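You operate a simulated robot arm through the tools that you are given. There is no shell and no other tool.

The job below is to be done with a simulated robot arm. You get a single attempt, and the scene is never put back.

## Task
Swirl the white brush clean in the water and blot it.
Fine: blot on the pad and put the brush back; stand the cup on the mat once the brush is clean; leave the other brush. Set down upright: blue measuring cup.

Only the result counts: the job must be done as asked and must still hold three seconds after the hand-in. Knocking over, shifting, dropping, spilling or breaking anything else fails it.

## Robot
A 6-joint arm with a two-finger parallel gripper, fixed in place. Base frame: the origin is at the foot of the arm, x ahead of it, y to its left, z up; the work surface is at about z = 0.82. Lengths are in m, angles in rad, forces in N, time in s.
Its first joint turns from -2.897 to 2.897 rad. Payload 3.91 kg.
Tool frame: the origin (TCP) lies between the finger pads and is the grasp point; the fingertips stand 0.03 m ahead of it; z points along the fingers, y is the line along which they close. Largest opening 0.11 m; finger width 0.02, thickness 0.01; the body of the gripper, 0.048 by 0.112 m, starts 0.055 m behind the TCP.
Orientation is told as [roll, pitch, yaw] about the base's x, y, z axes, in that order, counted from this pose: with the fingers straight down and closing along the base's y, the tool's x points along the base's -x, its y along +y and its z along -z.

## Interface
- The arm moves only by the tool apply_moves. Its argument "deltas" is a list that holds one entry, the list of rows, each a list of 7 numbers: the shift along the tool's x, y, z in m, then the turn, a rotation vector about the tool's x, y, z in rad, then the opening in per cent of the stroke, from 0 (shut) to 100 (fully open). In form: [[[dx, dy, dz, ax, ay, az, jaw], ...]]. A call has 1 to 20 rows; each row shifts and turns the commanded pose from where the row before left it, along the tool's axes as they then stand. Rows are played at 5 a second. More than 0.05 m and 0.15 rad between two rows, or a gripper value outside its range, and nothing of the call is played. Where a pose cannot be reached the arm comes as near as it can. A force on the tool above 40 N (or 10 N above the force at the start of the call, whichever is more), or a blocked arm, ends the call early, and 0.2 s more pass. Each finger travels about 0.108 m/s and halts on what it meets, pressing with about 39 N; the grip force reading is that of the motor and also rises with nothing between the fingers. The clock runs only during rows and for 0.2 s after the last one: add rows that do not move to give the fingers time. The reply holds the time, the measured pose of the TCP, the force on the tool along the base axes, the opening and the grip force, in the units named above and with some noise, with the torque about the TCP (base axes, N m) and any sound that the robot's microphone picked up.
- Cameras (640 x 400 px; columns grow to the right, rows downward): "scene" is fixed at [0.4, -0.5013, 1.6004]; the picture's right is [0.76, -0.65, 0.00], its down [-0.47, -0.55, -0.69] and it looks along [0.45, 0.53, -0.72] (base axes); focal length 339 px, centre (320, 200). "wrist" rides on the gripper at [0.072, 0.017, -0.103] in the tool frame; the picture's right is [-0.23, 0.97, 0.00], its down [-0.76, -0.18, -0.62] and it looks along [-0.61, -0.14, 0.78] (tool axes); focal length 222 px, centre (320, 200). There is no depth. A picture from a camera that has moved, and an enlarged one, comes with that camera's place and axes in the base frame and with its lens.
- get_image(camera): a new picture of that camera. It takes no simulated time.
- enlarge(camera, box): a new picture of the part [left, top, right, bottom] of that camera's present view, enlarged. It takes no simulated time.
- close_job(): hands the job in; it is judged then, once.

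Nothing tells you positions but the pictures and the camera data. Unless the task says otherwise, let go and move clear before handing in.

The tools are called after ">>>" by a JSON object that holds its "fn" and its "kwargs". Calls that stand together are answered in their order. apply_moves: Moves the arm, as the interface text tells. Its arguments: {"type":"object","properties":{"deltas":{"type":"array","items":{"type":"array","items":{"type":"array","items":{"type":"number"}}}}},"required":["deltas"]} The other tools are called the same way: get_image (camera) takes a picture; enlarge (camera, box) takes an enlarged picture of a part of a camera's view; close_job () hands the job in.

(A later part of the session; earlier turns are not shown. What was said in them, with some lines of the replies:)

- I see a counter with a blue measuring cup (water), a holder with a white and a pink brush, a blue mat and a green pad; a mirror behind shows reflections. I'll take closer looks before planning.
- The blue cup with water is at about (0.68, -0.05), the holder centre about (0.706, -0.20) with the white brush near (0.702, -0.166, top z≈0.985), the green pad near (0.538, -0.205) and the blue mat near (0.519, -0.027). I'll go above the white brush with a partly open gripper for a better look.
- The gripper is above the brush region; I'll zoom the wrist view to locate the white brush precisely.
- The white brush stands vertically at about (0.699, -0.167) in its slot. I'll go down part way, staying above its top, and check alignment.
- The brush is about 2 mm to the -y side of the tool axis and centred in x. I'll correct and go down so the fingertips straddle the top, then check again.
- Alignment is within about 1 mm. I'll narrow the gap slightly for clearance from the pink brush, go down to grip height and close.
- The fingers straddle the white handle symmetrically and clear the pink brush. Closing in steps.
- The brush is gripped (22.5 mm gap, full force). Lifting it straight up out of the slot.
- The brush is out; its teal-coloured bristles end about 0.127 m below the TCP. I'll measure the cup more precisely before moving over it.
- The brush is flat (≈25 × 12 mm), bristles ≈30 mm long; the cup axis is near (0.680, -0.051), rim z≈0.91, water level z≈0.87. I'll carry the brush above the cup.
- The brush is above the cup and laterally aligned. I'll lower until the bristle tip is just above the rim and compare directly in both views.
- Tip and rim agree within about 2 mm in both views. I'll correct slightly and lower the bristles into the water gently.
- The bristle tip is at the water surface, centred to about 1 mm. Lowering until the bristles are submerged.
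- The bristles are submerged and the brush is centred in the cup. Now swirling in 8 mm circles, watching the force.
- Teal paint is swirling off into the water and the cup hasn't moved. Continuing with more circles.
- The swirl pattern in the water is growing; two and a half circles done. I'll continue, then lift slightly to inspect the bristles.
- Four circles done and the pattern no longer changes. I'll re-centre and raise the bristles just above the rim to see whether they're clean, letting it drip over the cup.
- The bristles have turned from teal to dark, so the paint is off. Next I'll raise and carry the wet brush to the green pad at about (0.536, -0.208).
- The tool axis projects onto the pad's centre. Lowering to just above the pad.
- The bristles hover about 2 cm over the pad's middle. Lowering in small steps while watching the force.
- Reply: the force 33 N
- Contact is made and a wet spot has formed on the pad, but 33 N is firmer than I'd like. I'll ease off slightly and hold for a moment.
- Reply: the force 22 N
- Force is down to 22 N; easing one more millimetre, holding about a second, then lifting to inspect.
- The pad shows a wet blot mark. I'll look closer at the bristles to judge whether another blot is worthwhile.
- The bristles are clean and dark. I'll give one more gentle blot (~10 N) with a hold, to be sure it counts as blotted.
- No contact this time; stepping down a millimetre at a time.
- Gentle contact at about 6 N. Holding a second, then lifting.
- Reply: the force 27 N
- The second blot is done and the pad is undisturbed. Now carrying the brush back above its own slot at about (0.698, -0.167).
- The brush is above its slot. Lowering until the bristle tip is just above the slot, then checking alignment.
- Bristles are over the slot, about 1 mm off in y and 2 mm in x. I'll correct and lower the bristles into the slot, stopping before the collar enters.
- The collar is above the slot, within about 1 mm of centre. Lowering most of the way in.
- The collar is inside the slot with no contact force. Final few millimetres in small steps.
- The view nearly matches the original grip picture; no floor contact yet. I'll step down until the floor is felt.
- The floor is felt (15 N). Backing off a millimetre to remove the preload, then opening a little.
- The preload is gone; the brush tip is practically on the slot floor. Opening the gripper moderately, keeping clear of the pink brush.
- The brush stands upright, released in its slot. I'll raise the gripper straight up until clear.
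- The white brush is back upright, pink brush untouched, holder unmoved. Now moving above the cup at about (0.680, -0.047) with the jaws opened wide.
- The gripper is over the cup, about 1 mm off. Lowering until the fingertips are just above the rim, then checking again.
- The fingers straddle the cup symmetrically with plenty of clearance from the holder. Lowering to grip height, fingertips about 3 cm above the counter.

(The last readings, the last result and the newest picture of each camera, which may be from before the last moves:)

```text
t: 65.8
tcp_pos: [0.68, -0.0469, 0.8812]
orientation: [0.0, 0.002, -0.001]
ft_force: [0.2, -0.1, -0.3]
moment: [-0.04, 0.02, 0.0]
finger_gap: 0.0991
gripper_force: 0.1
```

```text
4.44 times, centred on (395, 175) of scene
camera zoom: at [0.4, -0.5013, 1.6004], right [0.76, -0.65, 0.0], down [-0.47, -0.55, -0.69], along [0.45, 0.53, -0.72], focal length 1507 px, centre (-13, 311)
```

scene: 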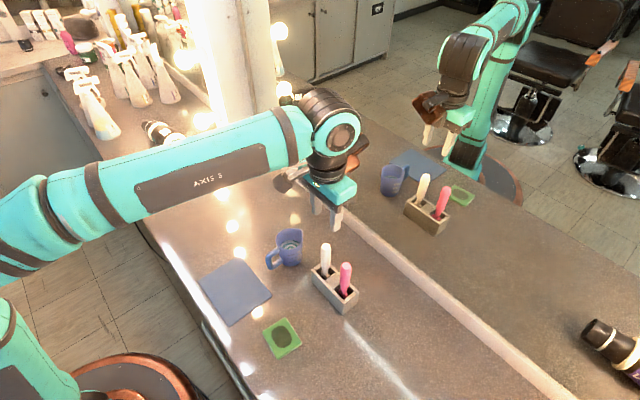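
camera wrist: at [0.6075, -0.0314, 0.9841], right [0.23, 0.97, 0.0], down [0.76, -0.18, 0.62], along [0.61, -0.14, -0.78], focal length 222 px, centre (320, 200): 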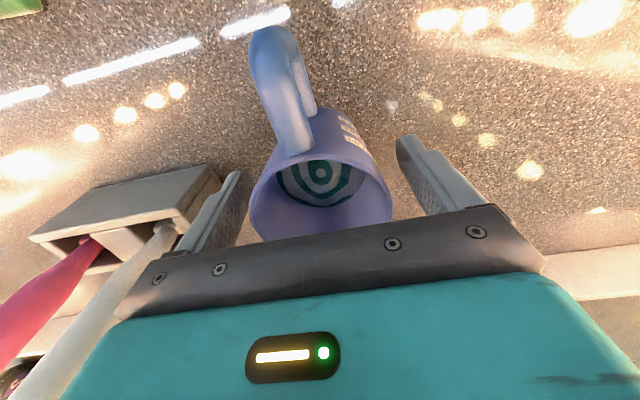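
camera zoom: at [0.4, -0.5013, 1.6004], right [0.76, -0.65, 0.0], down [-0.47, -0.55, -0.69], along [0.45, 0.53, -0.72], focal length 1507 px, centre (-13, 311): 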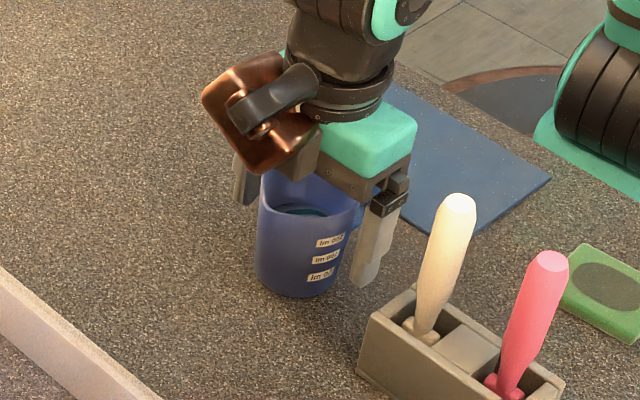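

The cup is centred between the fingers and the palm is above the rim. Closing slowly.

>>> {"fn": "apply_moves", "kwargs": {"deltas": [[[0, 0, 0, 0, 0, 0, 80], [0, 0, 0, 0, 0, 0, 72], [0, 0, 0, 0, 0, 0, 68], [0, 0, 0, 0, 0, 0, 65], [0, 0, 0, 0, 0, 0, 62], [0, 0, 0, 0, 0, 0, 60], [0, 0, 0, 0, 0, 0, 58], [0, 0, 0, 0, 0, 0, 56], [0, 0, 0, 0, 0, 0, 54], [0, 0, 0, 0, 0, 0, 52], [0, 0, 0, 0, 0, 0, 52]]]}}

>>> {"fn": "get_image", "kwargs": {"camera": "wrist"}}

>>> {"fn": "enlarge", "kwargs": {"camera": "scene", "box": [240, 180, 340, 290]}}

```text
t: 68.2
tcp_pos: [0.6805, -0.0475, 0.8815]
orientation: [0.001, 0.001, 0.0]
ft_force: [0.1, 0.1, -0.3]
moment: [0.04, 0.01, -0.01]
finger_gap: 0.069
gripper_force: 38.8
```

```text
taken
camera wrist: at [0.6075, -0.0314, 0.9841], right [0.23, 0.97, 0.0], down [0.76, -0.18, 0.62], along [0.61, -0.14, -0.78], focal length 222 px, centre (320, 200)
```

wrist: 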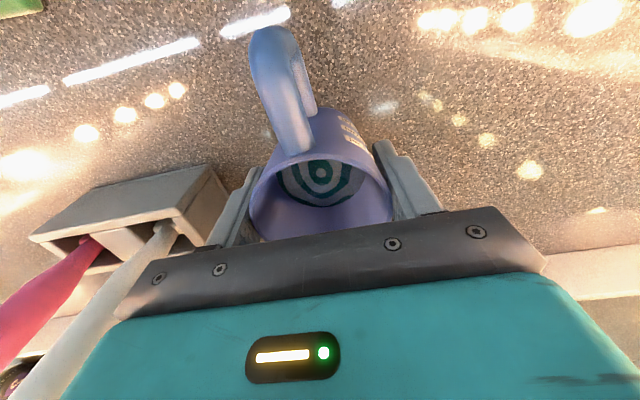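

```text
3.64 times, centred on (290, 235) of scene
camera zoom: at [0.4, -0.5013, 1.6004], right [0.76, -0.65, 0.0], down [-0.47, -0.55, -0.69], along [0.45, 0.53, -0.72], focal length 1233 px, centre (429, 73)
```

zoom: 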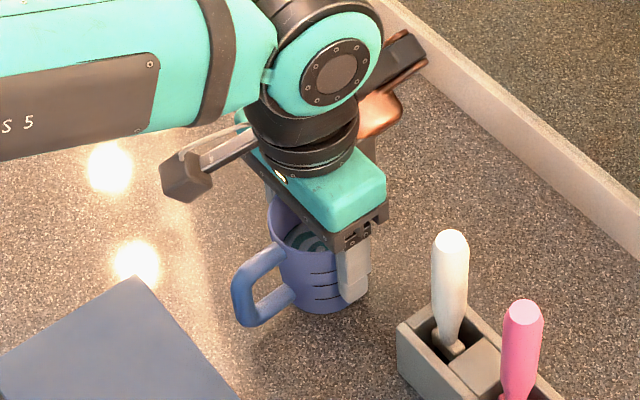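

The cup is gripped (69 mm gap, full force) and hasn't shifted. Lifting gently a couple of centimetres to check the hold.

>>> {"fn": "apply_moves", "kwargs": {"deltas": [[[0, 0, 0, 0, 0, 0, 45], [0, 0, -0.004, 0, 0, 0, 45], [0, 0, -0.006, 0, 0, 0, 45], [0, 0, -0.008, 0, 0, 0, 45], [0, 0, -0.008, 0, 0, 0, 45], [0, 0, -0.004, 0, 0, 0, 45], [0, 0, 0, 0, 0, 0, 45], [0, 0, 0, 0, 0, 0, 45]]]}}

>>> {"fn": "get_image", "kwargs": {"camera": "wrist"}}

>>> {"fn": "enlarge", "kwargs": {"camera": "scene", "box": [240, 180, 340, 290]}}

>>> {"fn": "enlarge", "kwargs": {"camera": "scene", "box": [350, 130, 440, 220]}}

```text
t: 70.0
tcp_pos: [0.6807, -0.0478, 0.9103]
orientation: [0.001, 0.0, 0.0]
ft_force: [1.1, -0.3, -1.3]
moment: [0.04, 0.0, 0.01]
finger_gap: 0.0692
gripper_force: 39.1
```

```text
taken
camera wrist: at [0.6075, -0.0319, 1.0139], right [0.23, 0.97, 0.0], down [0.76, -0.18, 0.62], along [0.61, -0.14, -0.78], focal length 222 px, centre (320, 200)
```

wrist: 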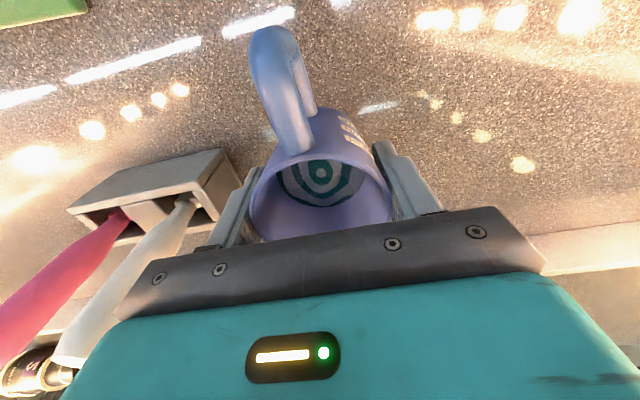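

```text
3.64 times, centred on (290, 235) of scene
camera zoom: at [0.4, -0.5013, 1.6004], right [0.76, -0.65, 0.0], down [-0.47, -0.55, -0.69], along [0.45, 0.53, -0.72], focal length 1233 px, centre (429, 73)
```

zoom: 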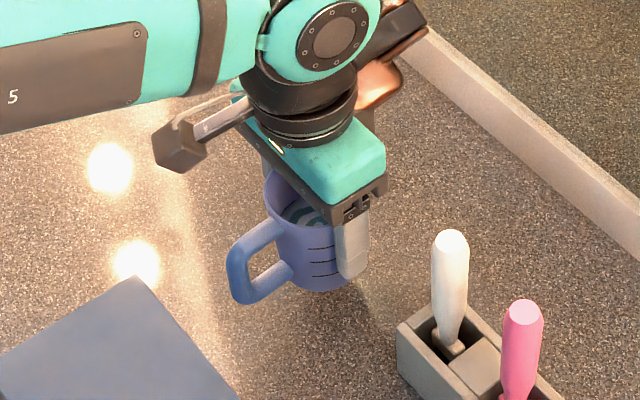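

```text
4.44 times, centred on (395, 175) of scene
camera zoom: at [0.4, -0.5013, 1.6004], right [0.76, -0.65, 0.0], down [-0.47, -0.55, -0.69], along [0.45, 0.53, -0.72], focal length 1507 px, centre (-13, 311)
```

zoom: 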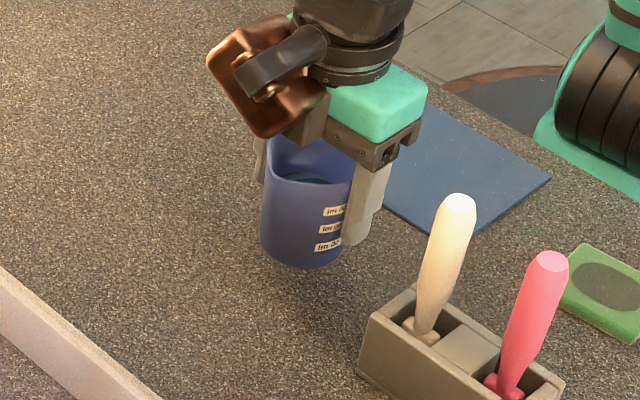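

The cup hangs level and secure. Moving it slowly and smoothly over the blue mat.

>>> {"fn": "apply_moves", "kwargs": {"deltas": [[[0.003, 0.0005, -0.003, 0, 0, 0, 45], [0.006, 0.0008, -0.003, 0, 0, 0, 45], [0.009, 0.0012, -0.002, 0, 0, 0, 45], [0.01, 0.0013, 0, 0, 0, 0, 45], [0.01, 0.0013, 0, 0, 0, 0, 45], [0.01, 0.0013, 0, 0, 0, 0, 45], [0.01, 0.0013, 0, 0, 0, 0, 45], [0.01, 0.0013, 0, 0, 0, 0, 45], [0.01, 0.0013, 0, 0, 0, 0, 45], [0.01, 0.0013, 0, 0, 0, 0, 45], [0.01, 0.0013, 0, 0, 0, 0, 45], [0.01, 0.0013, 0, 0, 0, 0, 45], [0.01, 0.0013, 0, 0, 0, 0, 45], [0.01, 0.0013, 0, 0, 0, 0, 45], [0.01, 0.0013, 0, 0, 0, 0, 45], [0.008, 0.001, 0, 0, 0, 0, 45], [0.005, 0.0006, 0, 0, 0, 0, 45], [0.002, 0.0002, 0, 0, 0, 0, 45], [0, 0, 0, 0, 0, 0, 45], [0, 0, 0, 0, 0, 0, 45]]]}}

>>> {"fn": "get_image", "kwargs": {"camera": "wrist"}}

>>> {"fn": "get_image", "kwargs": {"camera": "scene"}}

>>> {"fn": "enlarge", "kwargs": {"camera": "scene", "box": [190, 220, 290, 330]}}

```text
t: 74.2
tcp_pos: [0.5274, -0.0281, 0.9184]
orientation: [0.0, 0.0, 0.001]
ft_force: [-0.7, -0.6, -1.2]
moment: [0.02, -0.01, -0.01]
finger_gap: 0.0693
gripper_force: 39.6
```

```text
taken
camera wrist: at [0.455, -0.0122, 1.0221], right [0.23, 0.97, 0.0], down [0.76, -0.18, 0.62], along [0.61, -0.14, -0.78], focal length 222 px, centre (320, 200)
```

wrist: 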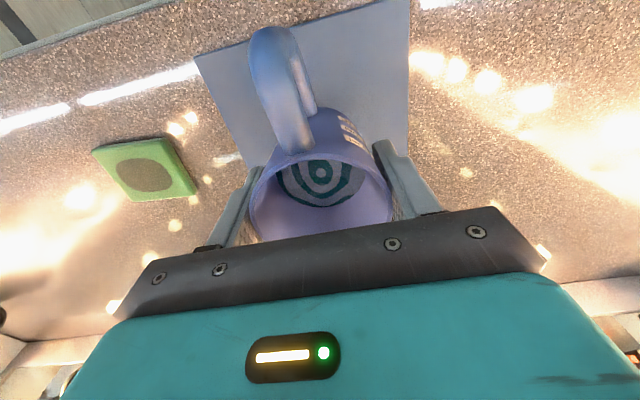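

```text
taken
```

scene: 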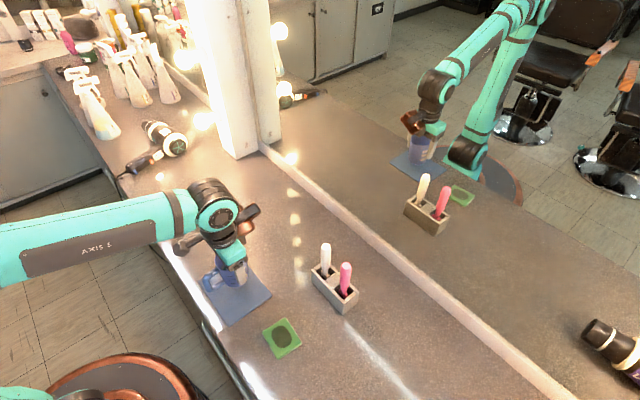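

```text
3.64 times, centred on (240, 275) of scene
camera zoom: at [0.4, -0.5013, 1.6004], right [0.76, -0.65, 0.0], down [-0.47, -0.55, -0.69], along [0.45, 0.53, -0.72], focal length 1233 px, centre (611, -73)
```

zoom: 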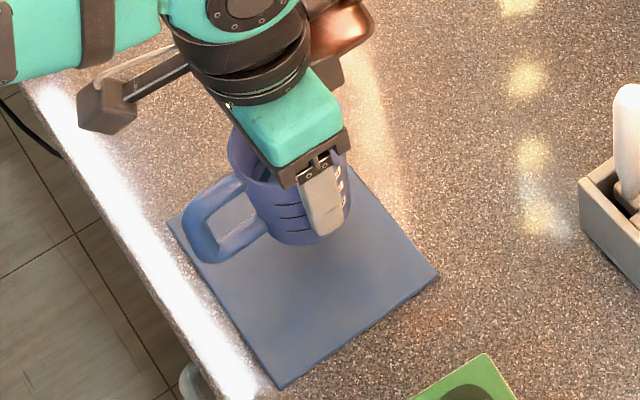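

The cup is over the mat. Lowering slowly to just above it.

>>> {"fn": "apply_moves", "kwargs": {"deltas": [[[0, 0, 0.004, 0, 0, 0, 45], [0, 0, 0.006, 0, 0, 0, 45], [0, 0, 0.006, 0, 0, 0, 45], [0, 0, 0.006, 0, 0, 0, 45], [0, 0, 0.003, 0, 0, 0, 45], [0, 0, 0, 0, 0, 0, 45], [0, 0, 0, 0, 0, 0, 45]]]}}

>>> {"fn": "enlarge", "kwargs": {"camera": "scene", "box": [190, 220, 290, 330]}}

>>> {"fn": "enlarge", "kwargs": {"camera": "scene", "box": [380, 110, 460, 190]}}

```text
t: 75.8
tcp_pos: [0.5264, -0.0281, 0.8925]
orientation: [0.0, 0.001, 0.001]
ft_force: [1.4, 0.6, -1.5]
moment: [0.0, -0.01, 0.03]
finger_gap: 0.0691
gripper_force: 38.4
```

```text
3.64 times, centred on (240, 275) of scene
camera zoom: at [0.4, -0.5013, 1.6004], right [0.76, -0.65, 0.0], down [-0.47, -0.55, -0.69], along [0.45, 0.53, -0.72], focal length 1233 px, centre (611, -73)
```

zoom: 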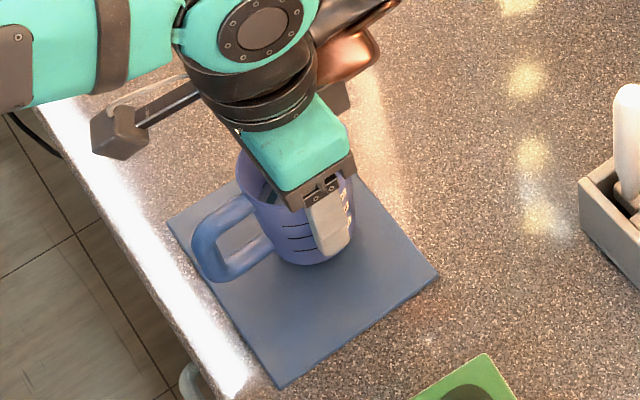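

```text
5.00 times, centred on (420, 150) of scene
camera zoom: at [0.4, -0.5013, 1.6004], right [0.76, -0.65, 0.0], down [-0.47, -0.55, -0.69], along [0.45, 0.53, -0.72], focal length 1695 px, centre (-180, 450)
```

zoom: 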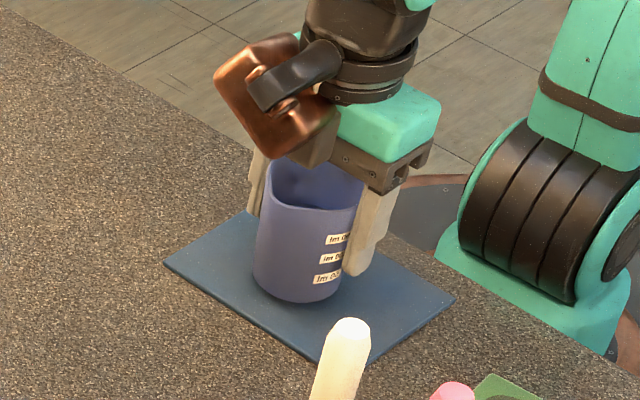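

The cup's base is well inside the mat with a few millimetres to go. Stepping down to contact.

>>> {"fn": "apply_moves", "kwargs": {"deltas": [[[0, 0, 0.002, 0, 0, 0, 45], [0, 0, 0.002, 0, 0, 0, 45], [0, 0, 0.001, 0, 0, 0, 45], [0, 0, 0, 0, 0, 0, 45], [0, 0, 0, 0, 0, 0, 45]]]}}

```text
t: 77.0
tcp_pos: [0.528, -0.0277, 0.8886]
orientation: [-0.001, -0.001, 0.001]
ft_force: [0.2, 0.3, -0.8]
moment: [-0.02, -0.02, 0.0]
finger_gap: 0.0693
gripper_force: 38.9
```

>>> {"fn": "apply_moves", "kwargs": {"deltas": [[[0, 0, 0.001, 0, 0, 0, 45], [0, 0, 0.001, 0, 0, 0, 45], [0, 0, 0, 0, 0, 0, 45], [0, 0, 0, 0, 0, 0, 45]]]}}

```text
t: 78.0
tcp_pos: [0.5271, -0.0277, 0.8856]
orientation: [-0.001, 0.001, 0.0]
ft_force: [-0.6, 0.5, -1.4]
moment: [-0.01, 0.0, 0.01]
finger_gap: 0.0693
gripper_force: 39.1
```

>>> {"fn": "apply_moves", "kwargs": {"deltas": [[[0, 0, 0.001, 0, 0, 0, 45], [0, 0, 0, 0, 0, 0, 45], [0, 0, 0, 0, 0, 0, 45]]]}}

>>> {"fn": "enlarge", "kwargs": {"camera": "scene", "box": [200, 230, 280, 310]}}

```text
t: 78.8
tcp_pos: [0.527, -0.028, 0.8854]
orientation: [0.0, 0.001, 0.0]
ft_force: [-0.3, -0.3, -1.7]
moment: [0.0, -0.02, -0.01]
finger_gap: 0.0691
gripper_force: 39.2
```

```text
5.00 times, centred on (240, 270) of scene
camera zoom: at [0.4, -0.5013, 1.6004], right [0.76, -0.65, 0.0], down [-0.47, -0.55, -0.69], along [0.45, 0.53, -0.72], focal length 1695 px, centre (720, -150)
```

zoom: 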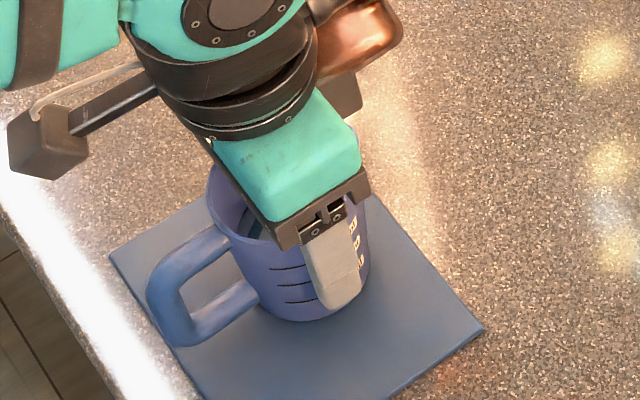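

>>> {"fn": "apply_moves", "kwargs": {"deltas": [[[0, 0, 0.001, 0, 0, 0, 45], [0, 0, 0, 0, 0, 0, 45], [0, 0, 0, 0, 0, 0, 45]]]}}

```text
t: 79.6
tcp_pos: [0.5262, -0.0269, 0.8847]
orientation: [0.0, -0.002, 0.0]
ft_force: [3.1, -2.9, 18.4]
moment: [-0.18, 0.03, -0.01]
finger_gap: 0.0692
gripper_force: 39.8
```

Contact with the mat (18 N). Easing back slightly to remove the load before releasing.

>>> {"fn": "apply_moves", "kwargs": {"deltas": [[[0, 0, -0.0008, 0, 0, 0, 45], [0, 0, 0, 0, 0, 0, 45], [0, 0, 0, 0, 0, 0, 45]]]}}

```text
t: 80.4
tcp_pos: [0.5278, -0.0268, 0.8851]
orientation: [-0.002, 0.001, -0.001]
ft_force: [0.9, -0.2, 12.5]
moment: [-0.01, 0.03, 0.0]
finger_gap: 0.069
gripper_force: 38.8
```

>>> {"fn": "apply_moves", "kwargs": {"deltas": [[[0, 0, -0.0006, 0, 0, 0, 45], [0, 0, 0, 0, 0, 0, 45], [0, 0, 0, 0, 0, 0, 45]]]}}

```text
t: 81.2
tcp_pos: [0.5265, -0.0265, 0.8853]
orientation: [0.0, -0.001, -0.001]
ft_force: [0.1, 0.2, -2.0]
moment: [-0.01, -0.06, 0.0]
finger_gap: 0.0694
gripper_force: 38.5
```

The load is off and the cup sits a fraction of a millimetre from the mat at most. Opening the fingers gradually.

>>> {"fn": "apply_moves", "kwargs": {"deltas": [[[0, 0, 0, 0, 0, 0, 62], [0, 0, 0, 0, 0, 0, 65], [0, 0, 0, 0, 0, 0, 70], [0, 0, 0, 0, 0, 0, 76], [0, 0, 0, 0, 0, 0, 82], [0, 0, 0, 0, 0, 0, 90], [0, 0, 0, 0, 0, 0, 95], [0, 0, 0, 0, 0, 0, 95]]]}}

>>> {"fn": "get_image", "kwargs": {"camera": "wrist"}}

>>> {"fn": "enlarge", "kwargs": {"camera": "scene", "box": [190, 220, 290, 330]}}

>>> {"fn": "enlarge", "kwargs": {"camera": "scene", "box": [380, 110, 460, 190]}}

```text
t: 83.0
tcp_pos: [0.5273, -0.0268, 0.8856]
orientation: [-0.001, -0.001, -0.001]
ft_force: [0.4, -0.5, 0.4]
moment: [-0.03, 0.02, 0.02]
finger_gap: 0.1046
gripper_force: 0.2
```

```text
taken
camera wrist: at [0.4545, -0.0111, 0.9896], right [0.23, 0.97, 0.0], down [0.76, -0.18, 0.62], along [0.61, -0.14, -0.78], focal length 222 px, centre (320, 200)
```

wrist: 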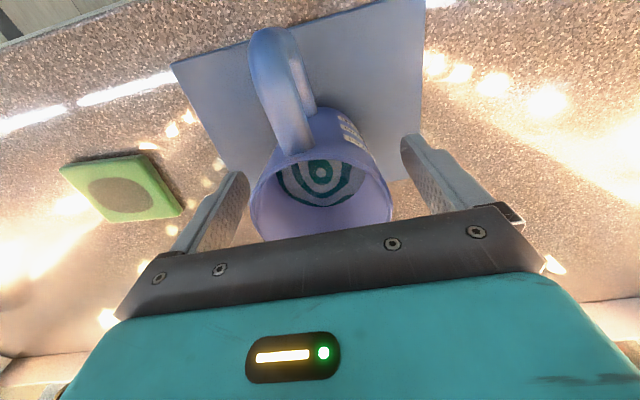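

```text
3.64 times, centred on (240, 275) of scene
camera zoom: at [0.4, -0.5013, 1.6004], right [0.76, -0.65, 0.0], down [-0.47, -0.55, -0.69], along [0.45, 0.53, -0.72], focal length 1233 px, centre (611, -73)
```

zoom: 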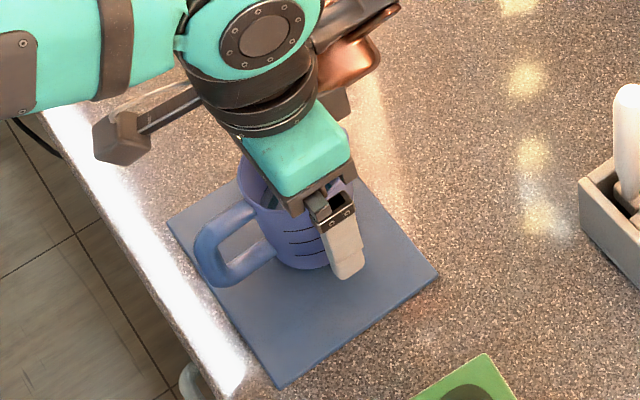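

```text
5.00 times, centred on (420, 150) of scene
camera zoom: at [0.4, -0.5013, 1.6004], right [0.76, -0.65, 0.0], down [-0.47, -0.55, -0.69], along [0.45, 0.53, -0.72], focal length 1695 px, centre (-180, 450)
```

zoom: 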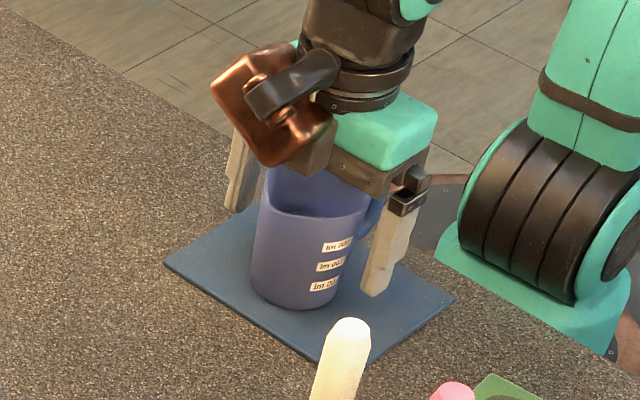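

The cup stands upright on the mat, released and clear of the fingers. I'll raise the gripper straight up and away.

>>> {"fn": "apply_moves", "kwargs": {"deltas": [[[0, 0, -0.01, 0, 0, 0, 95], [0, 0, -0.02, 0, 0, 0, 95], [0, 0, -0.03, 0, 0, 0, 95], [0, 0, -0.04, 0, 0, 0, 95], [0, 0, -0.04, 0, 0, 0, 95], [0, 0, -0.04, 0, 0, 0, 95], [0, 0, -0.04, 0, 0, 0, 95], [-0.03, 0.02, -0.03, 0, 0, 0, 95], [-0.03, 0.03, -0.03, 0, 0, 0, 95], [-0.03, 0.03, -0.02, 0, 0, 0, 95], [0, 0, 0, 0, 0, 0, 95], [0, 0, 0, 0, 0, 0, 95]]]}}

>>> {"fn": "get_image", "kwargs": {"camera": "scene"}}

>>> {"fn": "enlarge", "kwargs": {"camera": "scene", "box": [190, 210, 390, 370]}}

>>> {"fn": "get_image", "kwargs": {"camera": "wrist"}}

```text
refused: row 9 steps farther than a row can; nothing moved
```

```text
taken
```

scene: 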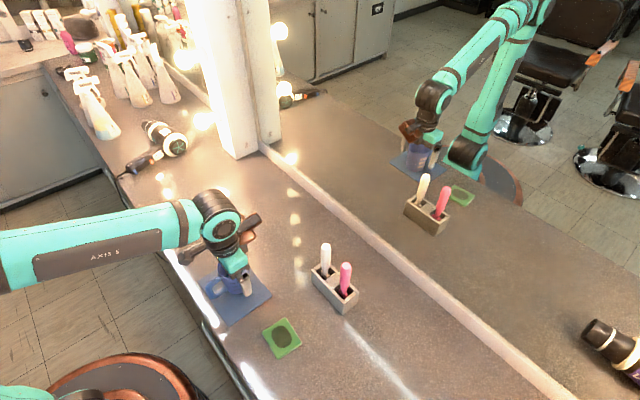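

```text
2.50 times, centred on (290, 290) of scene
camera zoom: at [0.4, -0.5013, 1.6004], right [0.76, -0.65, 0.0], down [-0.47, -0.55, -0.69], along [0.45, 0.53, -0.72], focal length 848 px, centre (395, -25)
```

zoom: 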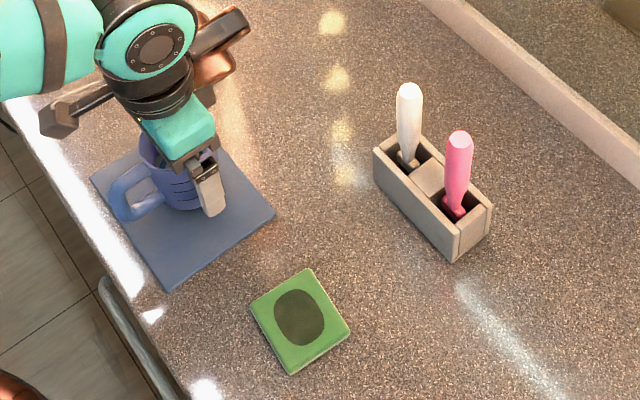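

```text
taken
camera wrist: at [0.4545, -0.0111, 0.9896], right [0.23, 0.97, 0.0], down [0.76, -0.18, 0.62], along [0.61, -0.14, -0.78], focal length 222 px, centre (320, 200)
```

wrist: 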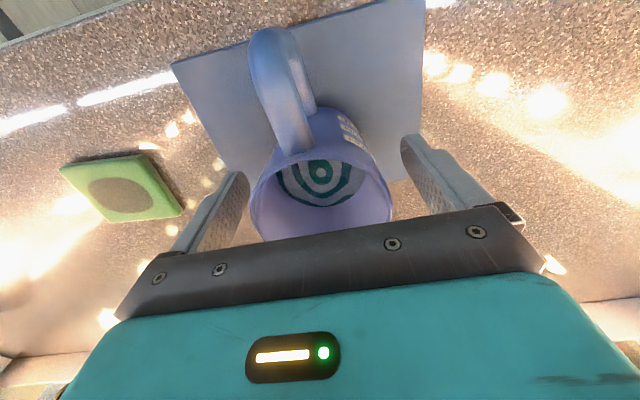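

The call was refused because one row stepped too far, so nothing moved. I'll retreat again with smaller steps.

>>> {"fn": "apply_moves", "kwargs": {"deltas": [[[0, 0, -0.01, 0, 0, 0, 95], [0, 0, -0.02, 0, 0, 0, 95], [0, 0, -0.03, 0, 0, 0, 95], [0, 0, -0.04, 0, 0, 0, 95], [0, 0, -0.04, 0, 0, 0, 95], [0, 0, -0.04, 0, 0, 0, 95], [0, 0, -0.04, 0, 0, 0, 95], [-0.02, 0.02, -0.02, 0, 0, 0, 95], [-0.025, 0.02, -0.02, 0, 0, 0, 95], [-0.025, 0.02, -0.02, 0, 0, 0, 95], [0, 0, 0, 0, 0, 0, 95], [0, 0, 0, 0, 0, 0, 95]]]}}

>>> {"fn": "get_image", "kwargs": {"camera": "scene"}}

>>> {"fn": "enlarge", "kwargs": {"camera": "scene", "box": [190, 210, 390, 370]}}

>>> {"fn": "get_image", "kwargs": {"camera": "wrist"}}

```text
t: 85.6
tcp_pos: [0.5996, 0.0325, 1.1662]
orientation: [-0.002, -0.001, -0.001]
ft_force: [-0.4, -0.2, -0.4]
moment: [-0.02, 0.0, 0.0]
finger_gap: 0.1043
gripper_force: 0.1
```

```text
taken
```

scene: 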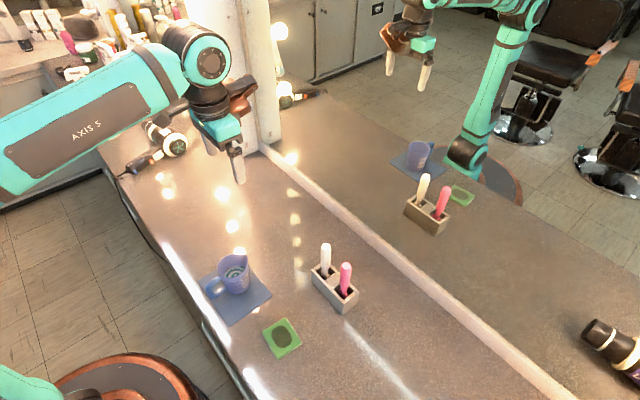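

```text
2.50 times, centred on (290, 290) of scene
camera zoom: at [0.4, -0.5013, 1.6004], right [0.76, -0.65, 0.0], down [-0.47, -0.55, -0.69], along [0.45, 0.53, -0.72], focal length 848 px, centre (395, -25)
```

zoom: 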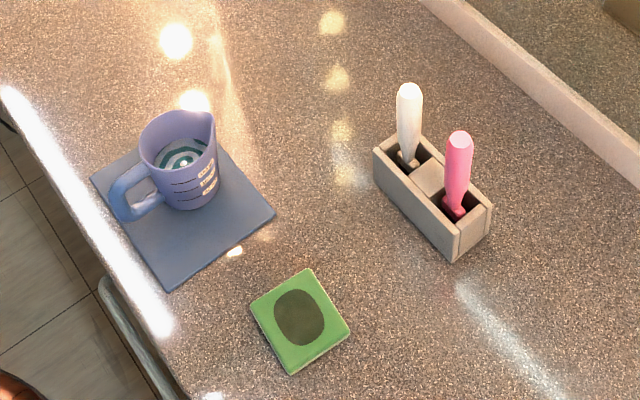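

```text
taken
camera wrist: at [0.5258, 0.0482, 1.2701], right [0.23, 0.97, 0.0], down [0.76, -0.18, 0.62], along [0.61, -0.14, -0.78], focal length 222 px, centre (320, 200)
```

wrist: 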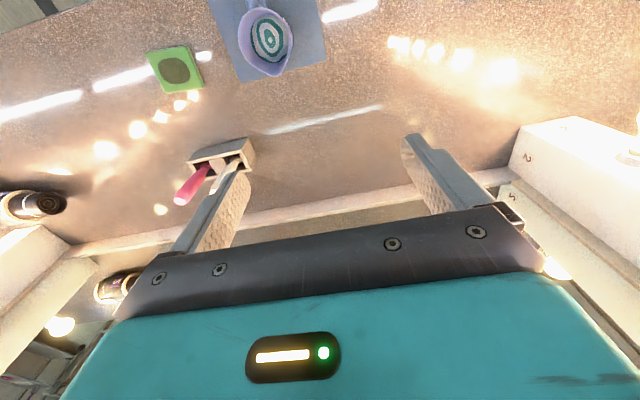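

Everything looks right: the white brush is clean, blotted and upright in its slot. The pink brush and holder haven't moved, the pad shows the blot mark, and the blue cup stands upright on the mat. The gripper is clear, so I'm handing in.

>>> {"fn": "close_job", "kwargs": {}}

```text
The job is handed in.
```

The job is done and handed in; I don't have the judge's result.

- **White brush:** I swirled it in the water until the teal paint came off and the bristles were dark. I then blotted it twice on the green pad and put it back upright in its own slot.
- **Blue measuring cup:** once the brush was clean and back in its slot, I set the cup down upright on the blue mat. I saw no spilled water.
- **Everything else:** the pink brush, the holder and the pad are where they started; only the wet blot mark on the pad is new.

The blots pressed harder than I intended, peaking around 33 N on the first and 27 N on the second. The brush slid up about 2 mm in the grip, but the pad did not move.
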